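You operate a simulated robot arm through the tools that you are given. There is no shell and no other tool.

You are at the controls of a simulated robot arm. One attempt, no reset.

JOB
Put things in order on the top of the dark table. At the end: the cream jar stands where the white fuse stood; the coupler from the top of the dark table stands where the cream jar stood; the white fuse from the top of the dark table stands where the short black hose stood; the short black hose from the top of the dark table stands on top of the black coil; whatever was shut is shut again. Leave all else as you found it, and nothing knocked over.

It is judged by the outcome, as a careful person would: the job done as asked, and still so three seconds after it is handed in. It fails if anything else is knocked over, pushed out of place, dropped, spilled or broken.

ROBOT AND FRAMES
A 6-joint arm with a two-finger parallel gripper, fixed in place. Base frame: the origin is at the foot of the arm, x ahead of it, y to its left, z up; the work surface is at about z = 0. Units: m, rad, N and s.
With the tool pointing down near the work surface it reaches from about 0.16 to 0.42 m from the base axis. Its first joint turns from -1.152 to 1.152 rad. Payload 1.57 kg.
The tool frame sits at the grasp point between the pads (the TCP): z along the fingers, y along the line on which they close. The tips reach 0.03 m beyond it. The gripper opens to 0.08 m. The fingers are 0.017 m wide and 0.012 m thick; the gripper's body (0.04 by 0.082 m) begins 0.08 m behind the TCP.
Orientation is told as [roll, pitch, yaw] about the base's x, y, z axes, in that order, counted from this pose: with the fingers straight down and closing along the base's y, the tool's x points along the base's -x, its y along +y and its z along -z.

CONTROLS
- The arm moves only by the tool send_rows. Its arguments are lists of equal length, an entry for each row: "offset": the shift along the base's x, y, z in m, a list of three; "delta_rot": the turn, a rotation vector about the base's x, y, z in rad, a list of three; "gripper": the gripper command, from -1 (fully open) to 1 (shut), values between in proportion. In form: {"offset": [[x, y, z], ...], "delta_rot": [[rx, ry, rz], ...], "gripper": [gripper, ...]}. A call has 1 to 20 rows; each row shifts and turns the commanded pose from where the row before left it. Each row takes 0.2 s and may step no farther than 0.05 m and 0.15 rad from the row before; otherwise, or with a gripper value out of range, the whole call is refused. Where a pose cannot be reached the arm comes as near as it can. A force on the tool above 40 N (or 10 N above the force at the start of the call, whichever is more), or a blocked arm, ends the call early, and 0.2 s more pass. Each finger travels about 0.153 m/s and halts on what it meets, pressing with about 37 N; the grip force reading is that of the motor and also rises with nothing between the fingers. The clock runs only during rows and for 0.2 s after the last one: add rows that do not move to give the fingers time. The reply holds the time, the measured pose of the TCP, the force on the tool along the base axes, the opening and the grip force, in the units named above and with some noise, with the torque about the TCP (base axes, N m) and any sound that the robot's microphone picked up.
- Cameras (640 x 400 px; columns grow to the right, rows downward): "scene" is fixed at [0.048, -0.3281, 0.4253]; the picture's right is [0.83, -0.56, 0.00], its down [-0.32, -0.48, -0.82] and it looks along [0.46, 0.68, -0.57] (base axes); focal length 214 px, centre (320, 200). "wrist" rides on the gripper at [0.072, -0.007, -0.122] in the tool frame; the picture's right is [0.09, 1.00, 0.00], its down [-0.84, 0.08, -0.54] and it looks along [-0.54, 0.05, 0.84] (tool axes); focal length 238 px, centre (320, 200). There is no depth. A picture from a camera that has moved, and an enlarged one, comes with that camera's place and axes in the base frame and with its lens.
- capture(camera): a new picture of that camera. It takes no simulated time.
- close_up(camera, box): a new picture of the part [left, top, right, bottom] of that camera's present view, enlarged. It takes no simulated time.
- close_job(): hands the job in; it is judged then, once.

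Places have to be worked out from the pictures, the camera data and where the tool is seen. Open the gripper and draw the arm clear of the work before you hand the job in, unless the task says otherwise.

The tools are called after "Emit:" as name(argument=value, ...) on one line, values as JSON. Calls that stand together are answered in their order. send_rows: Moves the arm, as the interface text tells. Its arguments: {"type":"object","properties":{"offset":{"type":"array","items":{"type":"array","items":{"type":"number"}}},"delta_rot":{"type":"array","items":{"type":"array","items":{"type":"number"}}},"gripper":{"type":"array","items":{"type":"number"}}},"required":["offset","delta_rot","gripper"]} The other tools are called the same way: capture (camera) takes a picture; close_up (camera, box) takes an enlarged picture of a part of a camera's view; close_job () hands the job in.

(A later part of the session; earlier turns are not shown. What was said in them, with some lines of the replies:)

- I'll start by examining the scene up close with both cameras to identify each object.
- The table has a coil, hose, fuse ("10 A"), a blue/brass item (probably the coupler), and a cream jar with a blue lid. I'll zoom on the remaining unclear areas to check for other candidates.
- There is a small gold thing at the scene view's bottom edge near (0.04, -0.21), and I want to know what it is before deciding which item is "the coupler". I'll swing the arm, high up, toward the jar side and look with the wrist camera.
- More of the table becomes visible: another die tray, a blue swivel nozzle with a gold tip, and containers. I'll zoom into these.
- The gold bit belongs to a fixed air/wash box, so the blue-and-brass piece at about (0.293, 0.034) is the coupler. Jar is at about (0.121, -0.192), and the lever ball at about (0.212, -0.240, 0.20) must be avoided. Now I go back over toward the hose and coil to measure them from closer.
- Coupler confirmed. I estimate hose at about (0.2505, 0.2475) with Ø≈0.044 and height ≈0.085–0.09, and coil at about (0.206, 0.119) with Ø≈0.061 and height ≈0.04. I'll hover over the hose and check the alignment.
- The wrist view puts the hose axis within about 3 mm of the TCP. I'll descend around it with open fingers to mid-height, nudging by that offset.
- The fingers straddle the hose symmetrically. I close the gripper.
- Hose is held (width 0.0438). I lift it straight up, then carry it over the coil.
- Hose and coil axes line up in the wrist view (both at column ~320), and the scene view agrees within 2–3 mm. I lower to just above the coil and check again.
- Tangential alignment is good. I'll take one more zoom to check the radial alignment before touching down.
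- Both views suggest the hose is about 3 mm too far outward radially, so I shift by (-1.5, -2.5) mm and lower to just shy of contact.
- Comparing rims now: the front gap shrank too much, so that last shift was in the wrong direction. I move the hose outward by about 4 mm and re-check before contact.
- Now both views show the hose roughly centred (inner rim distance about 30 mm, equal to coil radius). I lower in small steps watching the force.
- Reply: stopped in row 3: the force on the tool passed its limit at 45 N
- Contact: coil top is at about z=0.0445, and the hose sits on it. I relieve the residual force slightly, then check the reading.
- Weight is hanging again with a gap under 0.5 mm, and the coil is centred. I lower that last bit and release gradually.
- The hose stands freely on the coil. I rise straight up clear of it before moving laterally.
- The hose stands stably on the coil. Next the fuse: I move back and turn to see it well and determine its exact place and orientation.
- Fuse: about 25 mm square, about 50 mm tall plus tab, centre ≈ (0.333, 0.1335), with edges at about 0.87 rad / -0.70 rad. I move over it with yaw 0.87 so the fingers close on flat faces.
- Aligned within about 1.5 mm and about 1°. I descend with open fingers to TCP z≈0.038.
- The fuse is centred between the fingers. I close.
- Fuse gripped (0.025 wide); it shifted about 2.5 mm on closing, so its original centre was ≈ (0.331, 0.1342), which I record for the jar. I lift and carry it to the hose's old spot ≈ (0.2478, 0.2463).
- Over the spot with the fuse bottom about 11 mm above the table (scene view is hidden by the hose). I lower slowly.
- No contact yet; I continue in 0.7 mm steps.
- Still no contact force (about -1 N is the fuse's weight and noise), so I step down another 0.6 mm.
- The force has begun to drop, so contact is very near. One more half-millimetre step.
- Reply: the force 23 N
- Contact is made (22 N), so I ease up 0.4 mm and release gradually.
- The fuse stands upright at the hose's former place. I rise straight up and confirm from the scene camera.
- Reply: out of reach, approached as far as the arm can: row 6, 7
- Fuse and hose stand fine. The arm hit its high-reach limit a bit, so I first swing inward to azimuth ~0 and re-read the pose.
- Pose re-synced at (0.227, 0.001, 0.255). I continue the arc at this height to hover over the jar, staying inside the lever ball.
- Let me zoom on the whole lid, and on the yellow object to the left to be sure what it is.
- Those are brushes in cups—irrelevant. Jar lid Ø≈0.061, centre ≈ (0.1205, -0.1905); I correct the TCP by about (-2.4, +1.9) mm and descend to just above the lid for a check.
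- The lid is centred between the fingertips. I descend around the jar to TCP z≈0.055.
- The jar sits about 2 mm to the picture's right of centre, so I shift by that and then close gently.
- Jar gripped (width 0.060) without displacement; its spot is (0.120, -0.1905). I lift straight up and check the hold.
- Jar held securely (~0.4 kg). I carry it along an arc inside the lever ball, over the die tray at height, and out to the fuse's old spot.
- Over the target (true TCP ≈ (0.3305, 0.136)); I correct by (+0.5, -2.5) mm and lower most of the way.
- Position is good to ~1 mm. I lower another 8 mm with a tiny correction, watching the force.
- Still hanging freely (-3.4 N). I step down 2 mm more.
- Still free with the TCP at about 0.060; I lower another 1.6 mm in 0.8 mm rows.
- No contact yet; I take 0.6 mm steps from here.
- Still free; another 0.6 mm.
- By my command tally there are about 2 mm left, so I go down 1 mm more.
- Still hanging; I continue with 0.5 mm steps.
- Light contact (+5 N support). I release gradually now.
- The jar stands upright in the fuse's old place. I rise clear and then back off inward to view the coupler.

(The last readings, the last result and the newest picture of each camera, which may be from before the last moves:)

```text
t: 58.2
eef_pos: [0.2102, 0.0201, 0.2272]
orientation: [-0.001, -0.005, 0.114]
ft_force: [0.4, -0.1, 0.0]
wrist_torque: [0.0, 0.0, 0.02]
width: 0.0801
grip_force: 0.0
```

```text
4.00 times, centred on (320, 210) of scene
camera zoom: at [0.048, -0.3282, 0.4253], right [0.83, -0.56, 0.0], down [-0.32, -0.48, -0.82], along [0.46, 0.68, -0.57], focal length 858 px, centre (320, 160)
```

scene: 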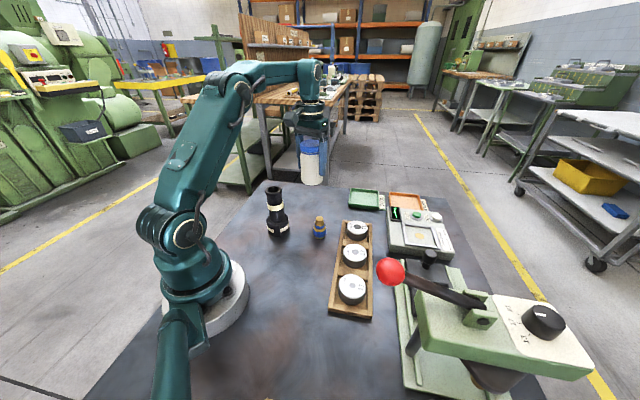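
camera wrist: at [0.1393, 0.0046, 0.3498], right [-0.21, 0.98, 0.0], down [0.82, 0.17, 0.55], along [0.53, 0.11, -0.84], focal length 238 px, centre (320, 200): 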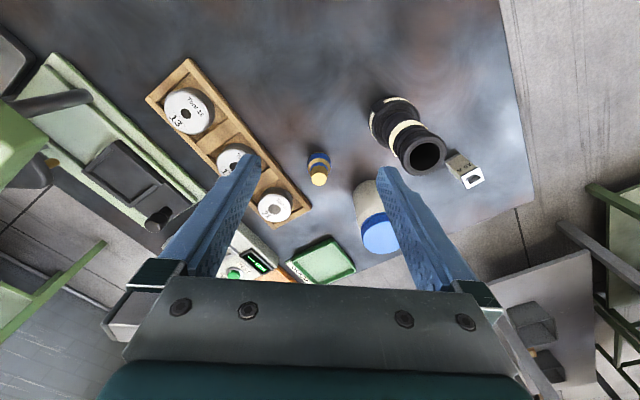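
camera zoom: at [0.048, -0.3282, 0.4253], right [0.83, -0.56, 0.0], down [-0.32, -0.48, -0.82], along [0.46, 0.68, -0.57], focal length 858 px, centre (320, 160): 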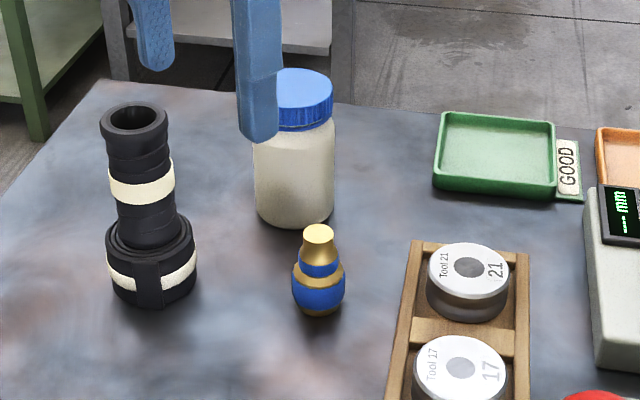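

Everything placed so far stands well. I zoom on the coupler for an accurate position and profile.

Emit:
close_up(camera="wrist", box=[272, 140, 368, 200])

Emit:
close_up(camera="scene", box=[288, 208, 352, 248])

```text
6.67 times, centred on (320, 170) of wrist
camera zoom: at [0.1393, 0.0046, 0.3498], right [-0.21, 0.98, 0.0], down [0.82, 0.17, 0.55], along [0.53, 0.11, -0.84], focal length 1589 px, centre (320, 400)
```

zoom: 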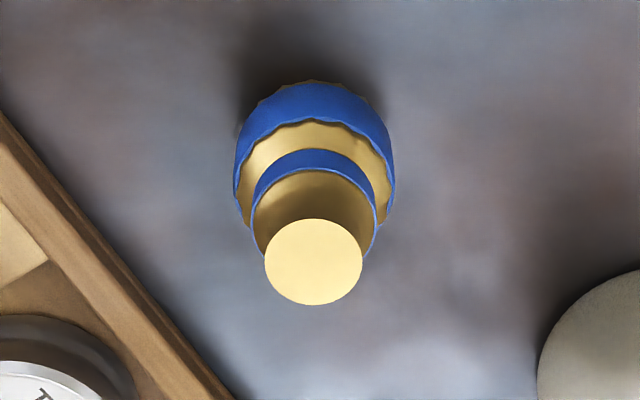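

```text
10.00 times, centred on (320, 228) of scene
camera zoom: at [0.048, -0.3282, 0.4253], right [0.83, -0.56, 0.0], down [-0.32, -0.48, -0.82], along [0.46, 0.68, -0.57], focal length 2145 px, centre (320, -80)
```

zoom: 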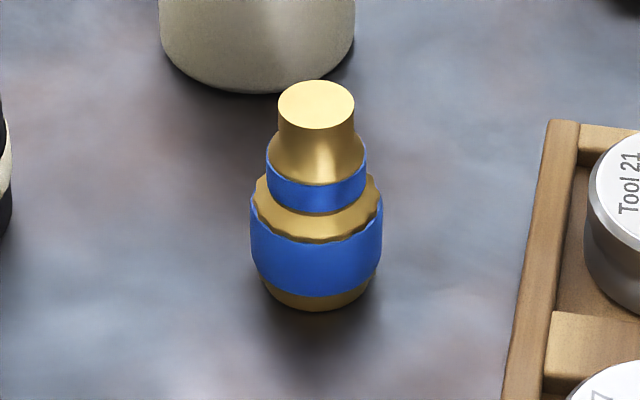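

Coupler: centre ≈ (0.2895, 0.034), max Ø≈0.0366 (low blue band), height ≈0.062. I hover over it with yaw ~0.11, where both finger sides are clear.

Emit:
send_rows(offset=[[0.0199, 0.0036, -0.02], [0.0199, 0.0036, -0.02], [0.0199, 0.0036, -0.02], [0.0198, 0.0034, -0.02], [0, 0, 0], [0, 0, 0]], delta_rot=[[0, 0, 0], [0, 0, 0], [0, 0, 0], [0, 0, 0], [0, 0, 0], [0, 0, 0]], gripper=[-1, -1, -1, -1, -1, -1])

Emit:
capture(camera="wrist")

Emit:
close_up(camera="wrist", box=[256, 90, 384, 170])

Emit:
close_up(camera="scene", box=[250, 160, 410, 260])

```text
t: 59.6
eef_pos: [0.2892, 0.0339, 0.1461]
orientation: [0.0, -0.006, 0.116]
ft_force: [-0.3, 0.3, -0.5]
wrist_torque: [0.01, -0.01, -0.01]
width: 0.0801
grip_force: 0.0
```

```text
taken
camera wrist: at [0.2184, 0.0182, 0.2681], right [-0.21, 0.98, 0.0], down [0.82, 0.17, 0.55], along [0.53, 0.11, -0.84], focal length 238 px, centre (320, 200)
```

wrist: 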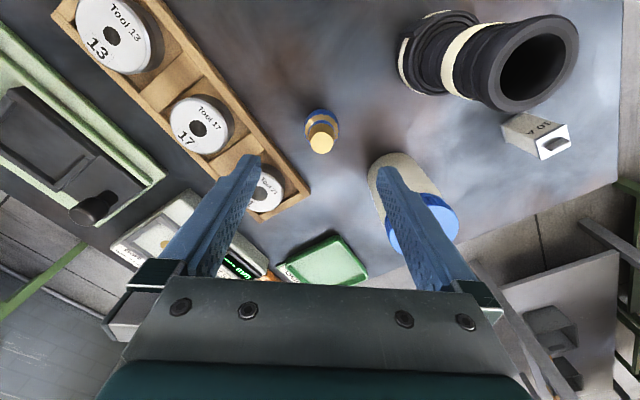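

```text
5.00 times, centred on (320, 130) of wrist
camera zoom: at [0.2184, 0.0182, 0.2681], right [-0.21, 0.98, 0.0], down [0.82, 0.17, 0.55], along [0.53, 0.11, -0.84], focal length 1192 px, centre (320, 550)
```

zoom: 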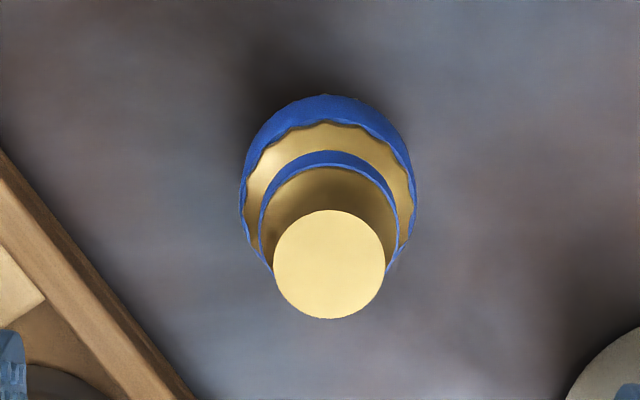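

```text
4.00 times, centred on (330, 210) of scene
camera zoom: at [0.048, -0.3281, 0.4253], right [0.83, -0.56, 0.0], down [-0.32, -0.48, -0.82], along [0.46, 0.68, -0.57], focal length 858 px, centre (280, 160)
```

zoom: 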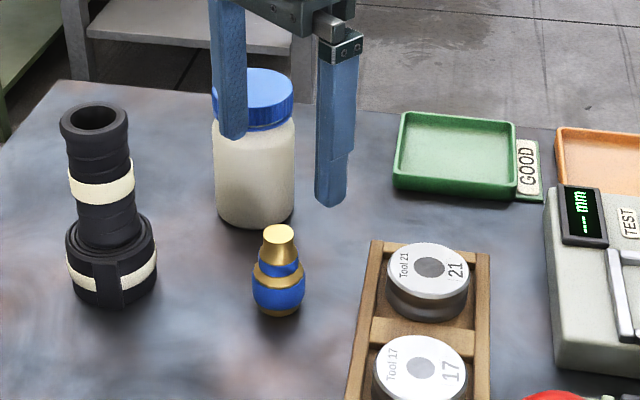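

Offset is about (-1, +1.5) mm; I correct and descend to TCP z≈0.036 (tips about 6 mm above the table).

Emit:
send_rows(offset=[[-0.001, 0.0015, -0.02], [0, 0, -0.025], [0, 0, -0.025], [0, 0, -0.02], [0, 0, -0.01], [0, 0, 0], [0, 0, 0]], delta_rot=[[0, 0, 0], [0, 0, 0], [0, 0, 0], [0, 0, 0], [0, 0, 0], [0, 0, 0], [0, 0, 0]], gripper=[-1, -1, -1, -1, -1, -1, -1])

Emit:
capture(camera="wrist")

Emit:
close_up(camera="scene", box=[250, 160, 410, 260])

```text
t: 61.2
eef_pos: [0.2879, 0.0363, 0.0456]
orientation: [0.0, -0.004, 0.114]
ft_force: [-0.2, -0.3, -0.2]
wrist_torque: [-0.02, 0.01, 0.02]
width: 0.0799
grip_force: 0.1
```

```text
taken
camera wrist: at [0.217, 0.0208, 0.1673], right [-0.21, 0.98, 0.0], down [0.82, 0.17, 0.55], along [0.53, 0.11, -0.84], focal length 238 px, centre (320, 200)
```

wrist: 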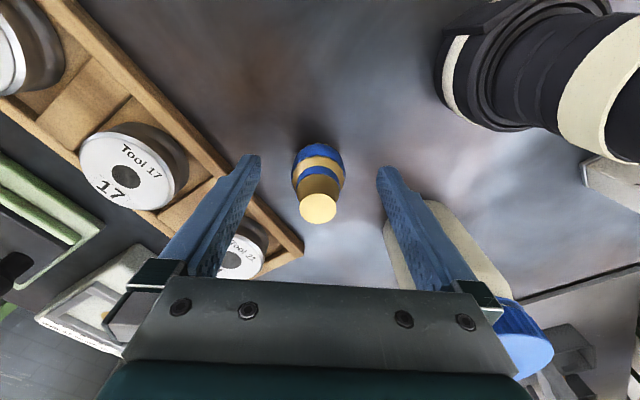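

```text
4.00 times, centred on (330, 210) of scene
camera zoom: at [0.048, -0.3281, 0.4253], right [0.83, -0.56, 0.0], down [-0.32, -0.48, -0.82], along [0.46, 0.68, -0.57], focal length 858 px, centre (280, 160)
```

zoom: 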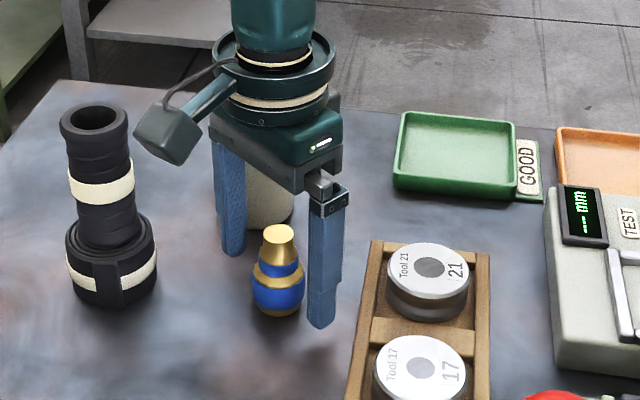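

Centred within 1 mm. I lower the last 9 mm and close on the blue band.

Emit:
send_rows(offset=[[-0.0001, -0.0006, -0.005], [0, 0, -0.004], [0, 0, 0], [0, 0, 0], [0, 0, 0], [0, 0, 0], [0, 0, 0]], delta_rot=[[0, 0, 0], [0, 0, 0], [0, 0, 0], [0, 0, 0], [0, 0, 0], [0, 0, 0], [0, 0, 0]], gripper=[-1, -1, -1, -0.2, 1, 1, 1])

Emit:
capture(camera="wrist")

Emit:
close_up(camera="scene", box=[250, 160, 410, 260])

```text
t: 62.8
eef_pos: [0.2877, 0.0349, 0.0381]
orientation: [0.0, -0.004, 0.115]
ft_force: [0.2, -0.2, 0.4]
wrist_torque: [0.03, 0.02, -0.01]
width: 0.0325
grip_force: 36.6
```

```text
taken
camera wrist: at [0.2168, 0.0195, 0.1598], right [-0.21, 0.98, 0.0], down [0.82, 0.17, 0.55], along [0.53, 0.11, -0.84], focal length 238 px, centre (320, 200)
```

wrist: 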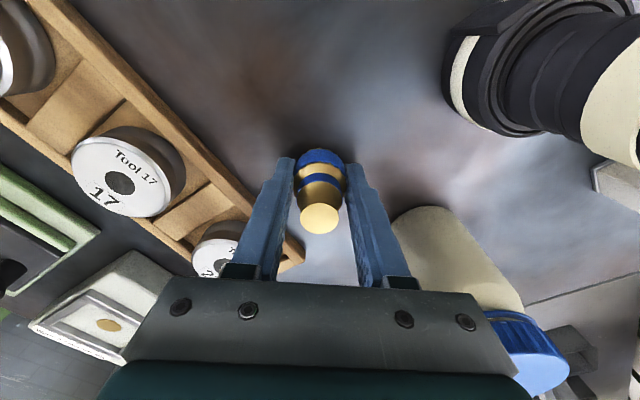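

```text
4.00 times, centred on (330, 210) of scene
camera zoom: at [0.048, -0.3281, 0.4253], right [0.83, -0.56, 0.0], down [-0.32, -0.48, -0.82], along [0.46, 0.68, -0.57], focal length 858 px, centre (280, 160)
```

zoom: 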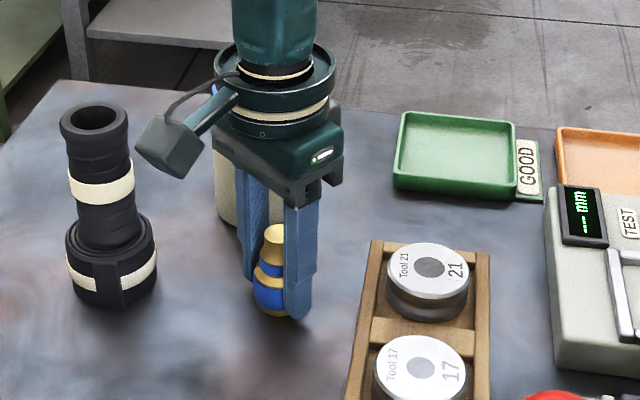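

Width 0.0325 is a bit smaller than the visual band, so I zoom in to check that the coupler is upright and well seated between the pads.

Emit:
close_up(camera="scene", box=[288, 208, 352, 248])

Emit:
close_up(camera="wrist", box=[256, 140, 384, 250])

```text
10.00 times, centred on (320, 228) of scene
camera zoom: at [0.048, -0.3281, 0.4253], right [0.83, -0.56, 0.0], down [-0.32, -0.48, -0.82], along [0.46, 0.68, -0.57], focal length 2145 px, centre (320, -80)
```

zoom: 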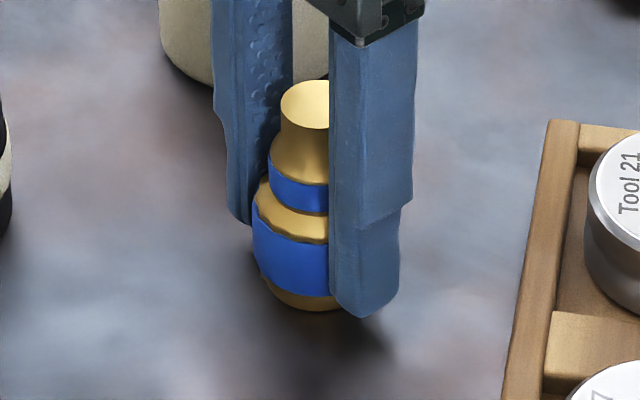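

```text
3.64 times, centred on (320, 195) of wrist
camera zoom: at [0.2168, 0.0195, 0.1598], right [-0.21, 0.98, 0.0], down [0.82, 0.17, 0.55], along [0.53, 0.11, -0.84], focal length 867 px, centre (320, 218)
```

zoom: 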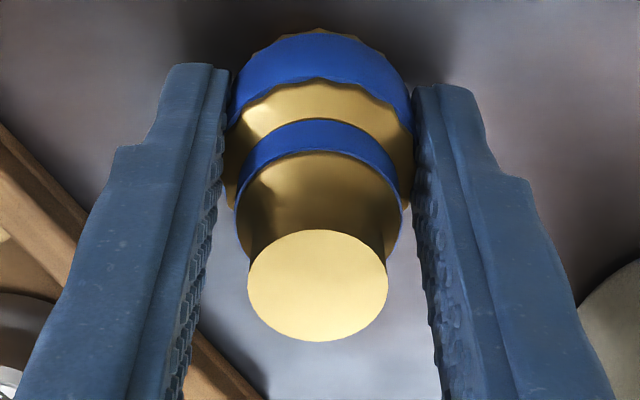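

The coupler is upright and has moved less than 1 mm. I lift it straight up and check the hold.

Emit:
send_rows(offset=[[0, 0, 0.005], [0, 0, 0.015], [0, 0, 0.025], [0, 0, 0.03], [0, 0, 0.03], [0, 0, 0.015], [0, 0, 0], [0, 0, 0]], delta_rot=[[0, 0, 0], [0, 0, 0], [0, 0, 0], [0, 0, 0], [0, 0, 0], [0, 0, 0], [0, 0, 0], [0, 0, 0]], gripper=[1, 1, 1, 1, 1, 1, 1, 1])

Emit:
capture(camera="wrist")

Emit:
close_up(camera="scene", box=[250, 140, 410, 240])

```text
t: 64.6
eef_pos: [0.2875, 0.034, 0.1588]
orientation: [0.001, -0.005, 0.115]
ft_force: [0.0, 0.4, -0.9]
wrist_torque: [-0.01, -0.01, -0.02]
width: 0.0329
grip_force: 37.0
```

```text
taken
camera wrist: at [0.2173, 0.0191, 0.281], right [-0.21, 0.98, 0.0], down [0.82, 0.17, 0.55], along [0.53, 0.11, -0.84], focal length 238 px, centre (320, 200)
```

wrist: 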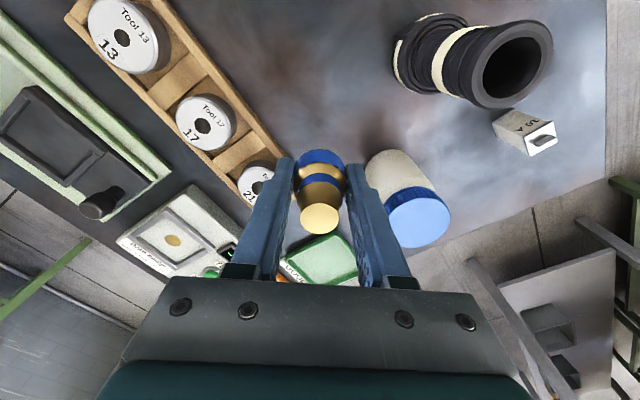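

```text
4.00 times, centred on (330, 190) of scene
camera zoom: at [0.048, -0.3281, 0.4253], right [0.83, -0.56, 0.0], down [-0.32, -0.48, -0.82], along [0.46, 0.68, -0.57], focal length 858 px, centre (280, 240)
```

zoom: 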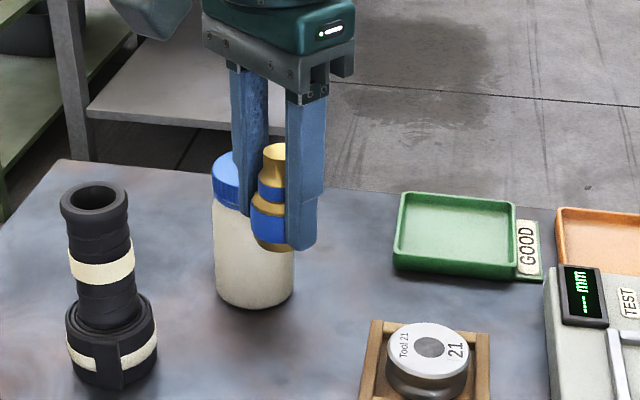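

The coupler is held upright (the jar is clear behind it). I carry it along the reverse arc to above the jar's former spot (0.120, -0.1905).

Emit:
send_rows(offset=[[-0.0075, -0.0347, 0], [-0.0139, -0.0321, 0], [-0.0184, -0.0285, 0], [-0.0212, -0.0247, 0], [-0.0207, -0.0218, 0], [-0.0201, -0.0199, 0], [-0.0188, -0.0194, 0], [-0.0194, -0.0182, 0], [-0.0142, -0.0141, 0], [-0.0133, -0.0118, 0], [0, 0, 0], [0, 0, 0]], delta_rot=[[0, 0, -0.1123], [0, 0, -0.1123], [0, 0, -0.1123], [0, 0, -0.1123], [0, 0, -0.1123], [0, 0, -0.1123], [0, 0, -0.1123], [0, 0, -0.1123], [0, 0, -0.1123], [0, 0, -0.1123], [0, 0, 0], [0, 0, 0]], gripper=[1, 1, 1, 1, 1, 1, 1, 1, 1, 1, 1, 1])

Emit:
capture(camera="wrist")

Emit:
capture(camera="scene")

```text
t: 67.2
eef_pos: [0.1213, -0.1908, 0.1573]
orientation: [-0.001, -0.002, -1.007]
ft_force: [-0.7, 0.1, -1.4]
wrist_torque: [-0.02, -0.02, -0.05]
width: 0.0327
grip_force: 37.0
```

```text
taken
camera wrist: at [0.0773, -0.1332, 0.2794], right [0.79, 0.61, 0.0], down [0.51, -0.66, 0.55], along [0.33, -0.43, -0.84], focal length 238 px, centre (320, 200)
```

wrist: 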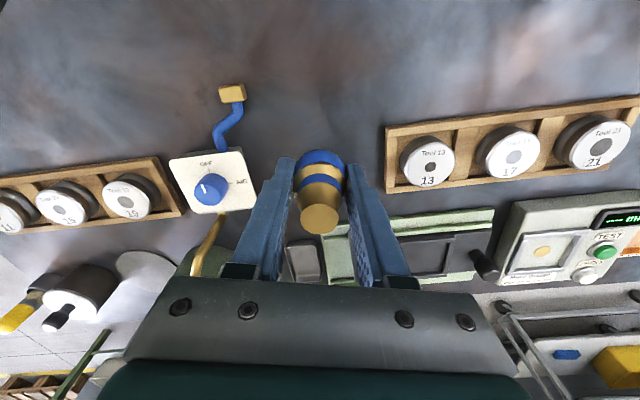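

```text
taken
```

scene: 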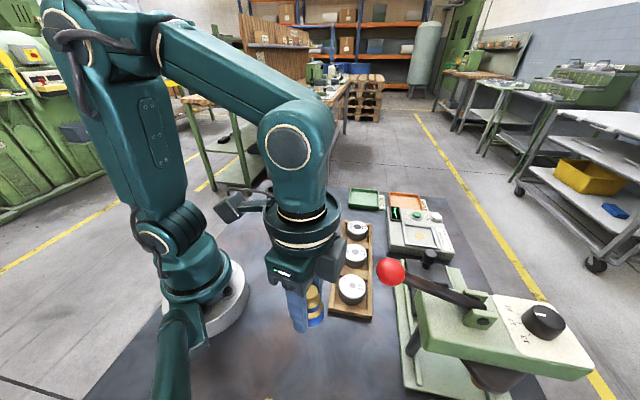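

Over the spot within ~1.5 mm; I correct and lower 110 mm to about 10 mm above the table.

Emit:
send_rows(offset=[[-0.0013, 0, -0.02], [0, 0, -0.025], [0, 0, -0.025], [0, 0, -0.02], [0, 0, -0.02], [0, 0, 0], [0, 0, 0]], delta_rot=[[0, 0, 0], [0, 0, 0], [0, 0, 0], [0, 0, 0], [0, 0, 0], [0, 0, 0], [0, 0, 0]], gripper=[1, 1, 1, 1, 1, 1, 1])

Emit:
capture(camera="wrist")

Emit:
close_up(camera="scene", box=[200, 250, 440, 400])

```text
t: 68.8
eef_pos: [0.1198, -0.1911, 0.049]
orientation: [0.001, -0.005, -1.007]
ft_force: [-0.4, -0.3, -1.9]
wrist_torque: [0.02, 0.05, 0.0]
width: 0.0328
grip_force: 37.0
```

```text
taken
camera wrist: at [0.0757, -0.1324, 0.1702], right [0.79, 0.61, 0.0], down [0.51, -0.66, 0.55], along [0.33, -0.43, -0.84], focal length 238 px, centre (320, 200)
```

wrist: 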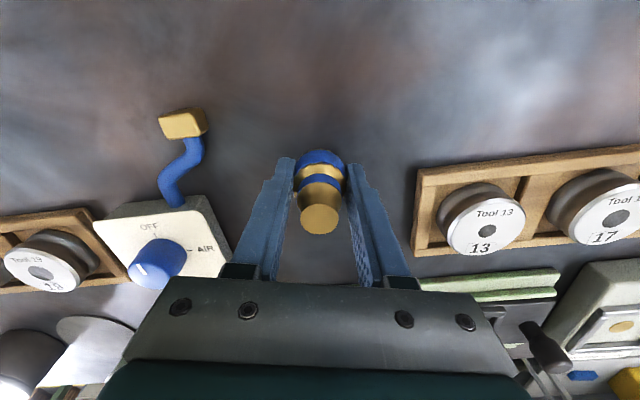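

```text
2.67 times, centred on (320, 325) of scene
camera zoom: at [0.048, -0.3282, 0.4253], right [0.83, -0.56, 0.0], down [-0.32, -0.48, -0.82], along [0.46, 0.68, -0.57], focal length 572 px, centre (320, -133)
```

zoom: 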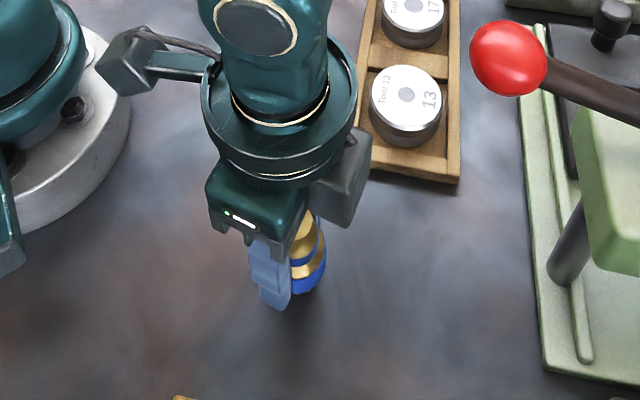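

About 10 mm remain; I lower 8 mm then go to fine steps.

Emit:
send_rows(offset=[[0, 0, -0.004], [0, 0, -0.004], [0, 0, 0]], delta_rot=[[0, 0, 0], [0, 0, 0], [0, 0, 0]], gripper=[1, 1, 1])

```text
t: 69.6
eef_pos: [0.119, -0.1894, 0.0406]
orientation: [0.0, -0.005, -1.007]
ft_force: [-0.2, 0.7, -1.3]
wrist_torque: [0.01, 0.02, 0.0]
width: 0.0326
grip_force: 36.4
```

No contact yet; I step down another 1.2 mm.

Emit:
send_rows(offset=[[0, 0, -0.0006], [0, 0, -0.0006], [0, 0, 0]], delta_rot=[[0, 0, 0], [0, 0, 0], [0, 0, 0]], gripper=[1, 1, 1])

```text
t: 70.4
eef_pos: [0.1199, -0.1909, 0.0387]
orientation: [-0.001, -0.004, -1.008]
ft_force: [-0.1, 0.3, -0.7]
wrist_torque: [0.0, 0.03, -0.01]
width: 0.0327
grip_force: 36.9
```

Still only the coupler's weight; another 0.5 mm.

Emit:
send_rows(offset=[[0, 0, -0.0005], [0, 0, 0]], delta_rot=[[0, 0, 0], [0, 0, 0]], gripper=[1, 1])

```text
t: 71.0
eef_pos: [0.1197, -0.1916, 0.0389]
orientation: [0.0, -0.004, -1.007]
ft_force: [-0.7, 0.0, -0.6]
wrist_torque: [0.0, -0.02, 0.02]
width: 0.0324
grip_force: 36.8
```

No clear contact; another 0.4 mm.

Emit:
send_rows(offset=[[0, 0, -0.0004], [0, 0, 0]], delta_rot=[[0, 0, 0], [0, 0, 0]], gripper=[1, 1])

```text
t: 71.6
eef_pos: [0.1186, -0.1904, 0.0383]
orientation: [0.0, -0.004, -1.008]
ft_force: [-1.0, -0.7, -1.5]
wrist_torque: [0.0, 0.04, -0.01]
width: 0.0325
grip_force: 37.0
```

My tally says we are right at table height; one more 0.4 mm step to confirm contact.

Emit:
send_rows(offset=[[0, 0, -0.0004], [0, 0, 0]], delta_rot=[[0, 0, 0], [0, 0, 0]], gripper=[1, 1])

```text
t: 72.2
eef_pos: [0.1197, -0.1918, 0.0384]
orientation: [-0.001, -0.005, -1.007]
ft_force: [-4.5, 2.6, 18.9]
wrist_torque: [0.07, 0.09, 0.12]
width: 0.0326
grip_force: 37.1
```

Contact (19 N). I ease up 0.3 mm and release gradually.

Emit:
send_rows(offset=[[0, 0, 0.0003], [0, 0, 0], [0, 0, 0], [0, 0, 0], [0, 0, 0], [0, 0, 0]], delta_rot=[[0, 0, 0], [0, 0, 0], [0, 0, 0], [0, 0, 0], [0, 0, 0], [0, 0, 0]], gripper=[1, 0.1, -0.05, -0.3, -0.6, -0.6])

Emit:
capture(camera="wrist")

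Emit:
close_up(camera="scene", box=[200, 250, 440, 400])

```text
t: 73.6
eef_pos: [0.1198, -0.1905, 0.0371]
orientation: [-0.001, -0.006, -1.006]
ft_force: [-0.7, 0.3, -0.2]
wrist_torque: [0.01, -0.02, 0.03]
width: 0.0638
grip_force: 0.0
```

```text
taken
camera wrist: at [0.0754, -0.1335, 0.1596], right [0.79, 0.61, 0.0], down [0.51, -0.66, 0.55], along [0.33, -0.43, -0.84], focal length 238 px, centre (320, 200)
```

wrist: 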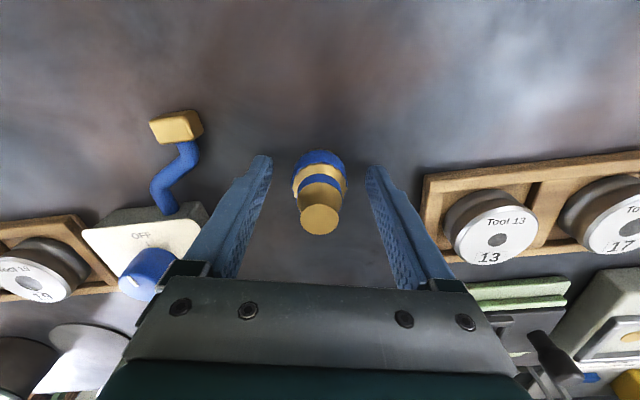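

```text
2.67 times, centred on (320, 325) of scene
camera zoom: at [0.048, -0.3281, 0.4253], right [0.83, -0.56, 0.0], down [-0.32, -0.48, -0.82], along [0.46, 0.68, -0.57], focal length 572 px, centre (320, -133)
```

zoom: 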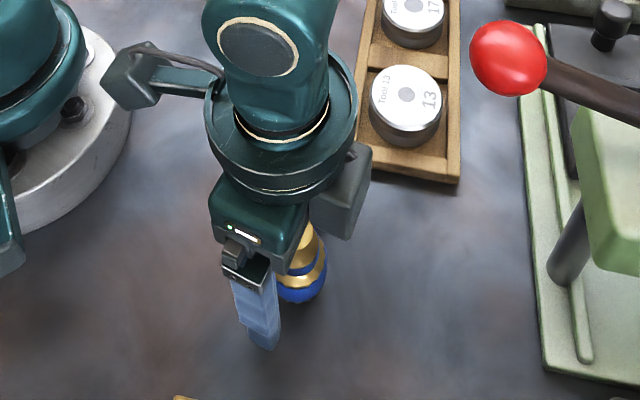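

The coupler stands free and upright. I rise straight up well clear of it.

Emit:
send_rows(offset=[[0, 0, 0.015], [0, 0, 0.025], [0, 0, 0.035], [0, 0, 0.04], [0, 0, 0.04], [0, 0, 0.04], [0, 0, 0.015], [0, 0, 0]], delta_rot=[[0, 0, 0], [0, 0, 0], [0, 0, 0], [0, 0, 0], [0, 0, 0], [0, 0, 0], [0, 0, 0], [0, 0, 0]], gripper=[-0.6, -0.6, -0.6, -0.6, -1, -1, -1, -1])

Emit:
capture(camera="wrist")

Emit:
capture(camera="scene")

```text
t: 75.4
eef_pos: [0.1178, -0.1901, 0.248]
orientation: [0.0, -0.005, -1.005]
ft_force: [0.6, -0.7, 0.1]
wrist_torque: [0.01, -0.05, -0.01]
width: 0.0801
grip_force: 0.1
```

```text
taken
camera wrist: at [0.0748, -0.1328, 0.3694], right [0.79, 0.61, 0.0], down [0.51, -0.66, 0.55], along [0.33, -0.43, -0.84], focal length 238 px, centre (320, 200)
```

wrist: 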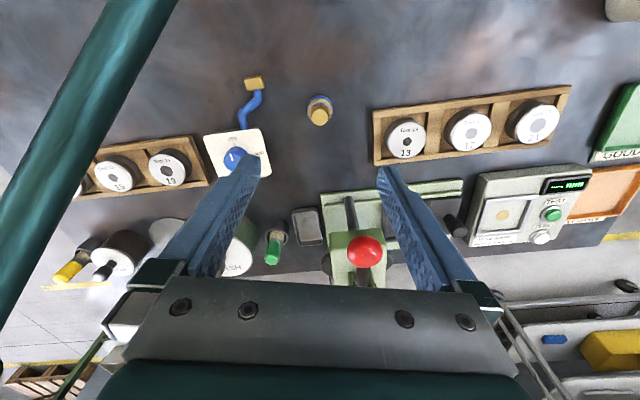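

```text
taken
```

scene: 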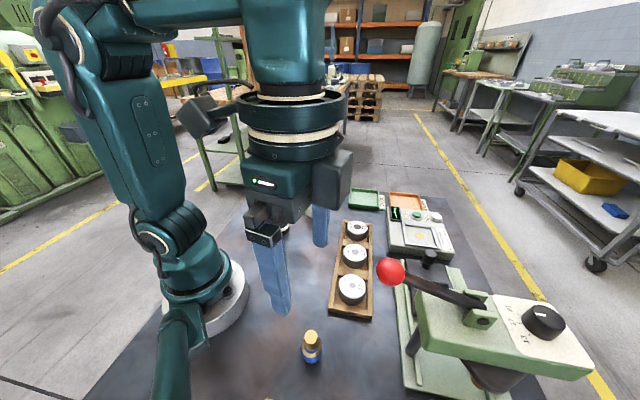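

Coupler is placed at the jar's old spot. I swing the arm back to a neutral pose clear of everything and do a final check of the whole table.

Emit:
send_rows(offset=[[0.0209, 0.0204, 0.005], [0.0196, 0.0211, 0.005], [0.0197, 0.021, 0], [0.0123, 0.0258, 0], [0.0063, 0.0289, 0], [0.005, 0.03, 0], [0.001, 0.03, 0], [0, 0, 0], [0, 0, 0]], delta_rot=[[0, 0, 0.14], [0, 0, 0.14], [0, 0, 0.14], [0, 0, 0.14], [0, 0, 0.14], [0, 0, 0.14], [0, 0, 0.14], [0, 0, 0], [0, 0, 0]], gripper=[-1, -1, -1, -1, -1, -1, -1, -1, -1])

Emit:
capture(camera="wrist")

Emit:
capture(camera="scene")

Emit:
close_up(camera="scene", box=[240, 260, 480, 400])

Emit:
close_up(camera="scene", box=[240, 170, 400, 270])

```text
t: 77.4
eef_pos: [0.2061, -0.0125, 0.2587]
orientation: [-0.002, -0.006, -0.026]
ft_force: [-0.7, -0.2, -0.2]
wrist_torque: [0.02, -0.02, 0.0]
width: 0.08
grip_force: 0.0
```

```text
taken
camera wrist: at [0.1334, -0.0174, 0.3804], right [-0.07, 1.0, 0.0], down [0.84, 0.05, 0.55], along [0.54, 0.04, -0.84], focal length 238 px, centre (320, 200)
```

wrist: 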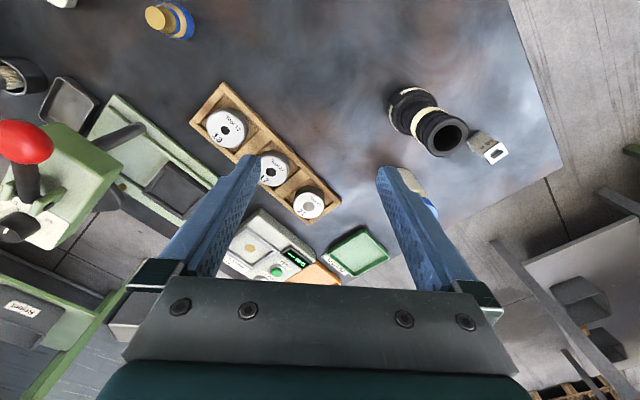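

```text
taken
```

scene: 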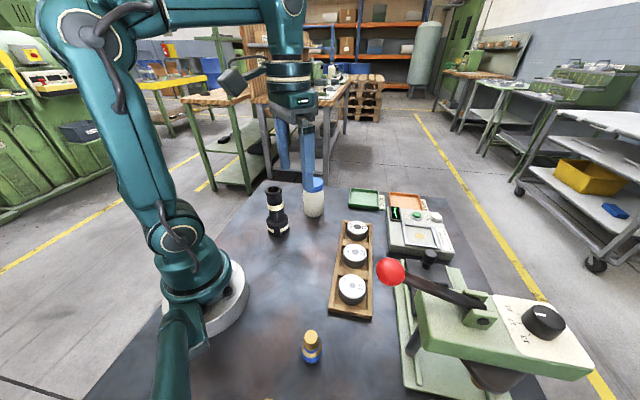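

```text
2.67 times, centred on (360, 330) of scene
camera zoom: at [0.048, -0.3281, 0.4253], right [0.83, -0.56, 0.0], down [-0.32, -0.48, -0.82], along [0.46, 0.68, -0.57], focal length 572 px, centre (213, -147)
```

zoom: 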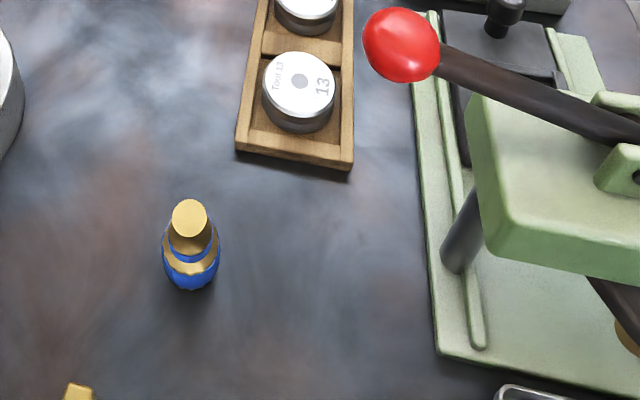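

```text
4.00 times, centred on (320, 220) of scene
camera zoom: at [0.048, -0.3281, 0.4253], right [0.83, -0.56, 0.0], down [-0.32, -0.48, -0.82], along [0.46, 0.68, -0.57], focal length 858 px, centre (320, 120)
```

zoom: 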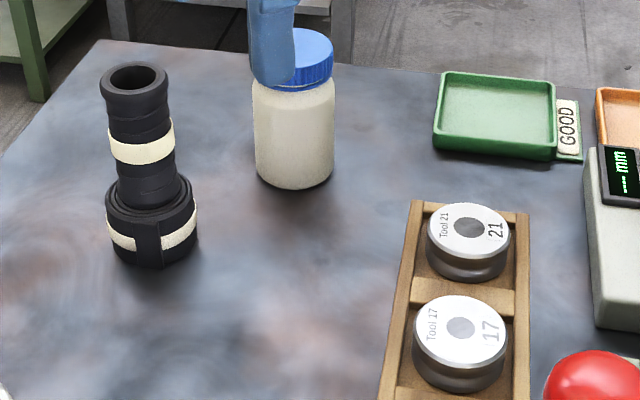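

Jar base projects onto the fuse's old base centre, and the coupler onto the jar's old base (within about 2 mm); trays, dies and press look unchanged. One last zoom at the fuse and hose to confirm they stand.

Emit:
close_up(camera="wrist", box=[360, 60, 520, 220])

Emit:
close_up(camera="wrist", box=[0, 0, 260, 160])

```text
2.50 times, centred on (440, 140) of wrist
camera zoom: at [0.1334, -0.0174, 0.3804], right [-0.07, 1.0, 0.0], down [0.84, 0.05, 0.55], along [0.54, 0.04, -0.84], focal length 596 px, centre (20, 350)
```

zoom: 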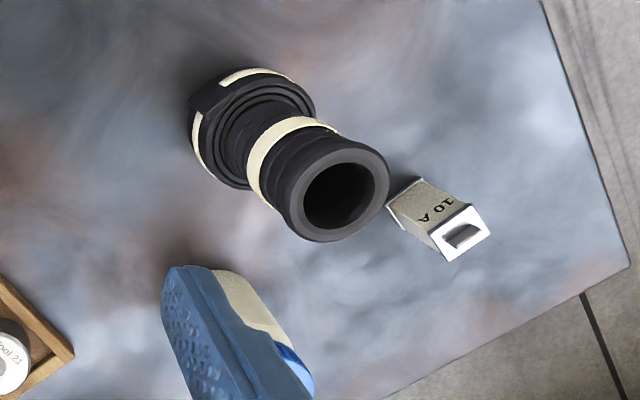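

```text
2.46 times, centred on (130, 80) of wrist
camera zoom: at [0.1334, -0.0174, 0.3804], right [-0.07, 1.0, 0.0], down [0.84, 0.05, 0.55], along [0.54, 0.04, -0.84], focal length 587 px, centre (788, 495)
```

zoom: 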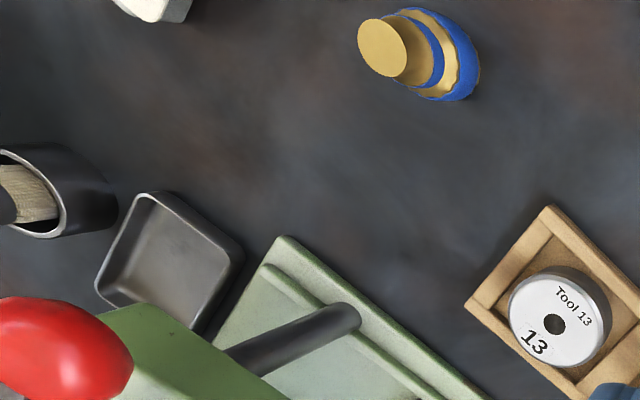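

All four moves are done: hose on the coil, fuse where the hose stood, jar where the fuse stood, and coupler where the jar stood. All stand upright, the gripper is open and the arm is clear, so I hand in the job.

Emit:
close_job()

```text
The job is handed in.
```

The job is handed in, with all four items moved as asked. In the final pictures everything was upright and nothing else looked moved.

- **Hose:** the short black hose stands on top of the black coil, roughly centred.
- **Fuse:** the white fuse stands where the hose stood. I placed it by the recorded grasp position, and the wrist camera showed it upright. The hose hides it from the scene camera, so I could not check its exact position in that view.
- **Jar:** the cream jar stands where the fuse stood. Its base matches the fuse's old position to within about 2 mm in the scene view.
- **Coupler:** the blue-and-brass coupler stands where the jar stood, also within about 2 mm.

I opened nothing, so there was nothing to shut again. The gripper is open and the arm is clear of the table.

One call, a small lowering step while placing the fuse, went out without the sentence you asked for ahead of it.
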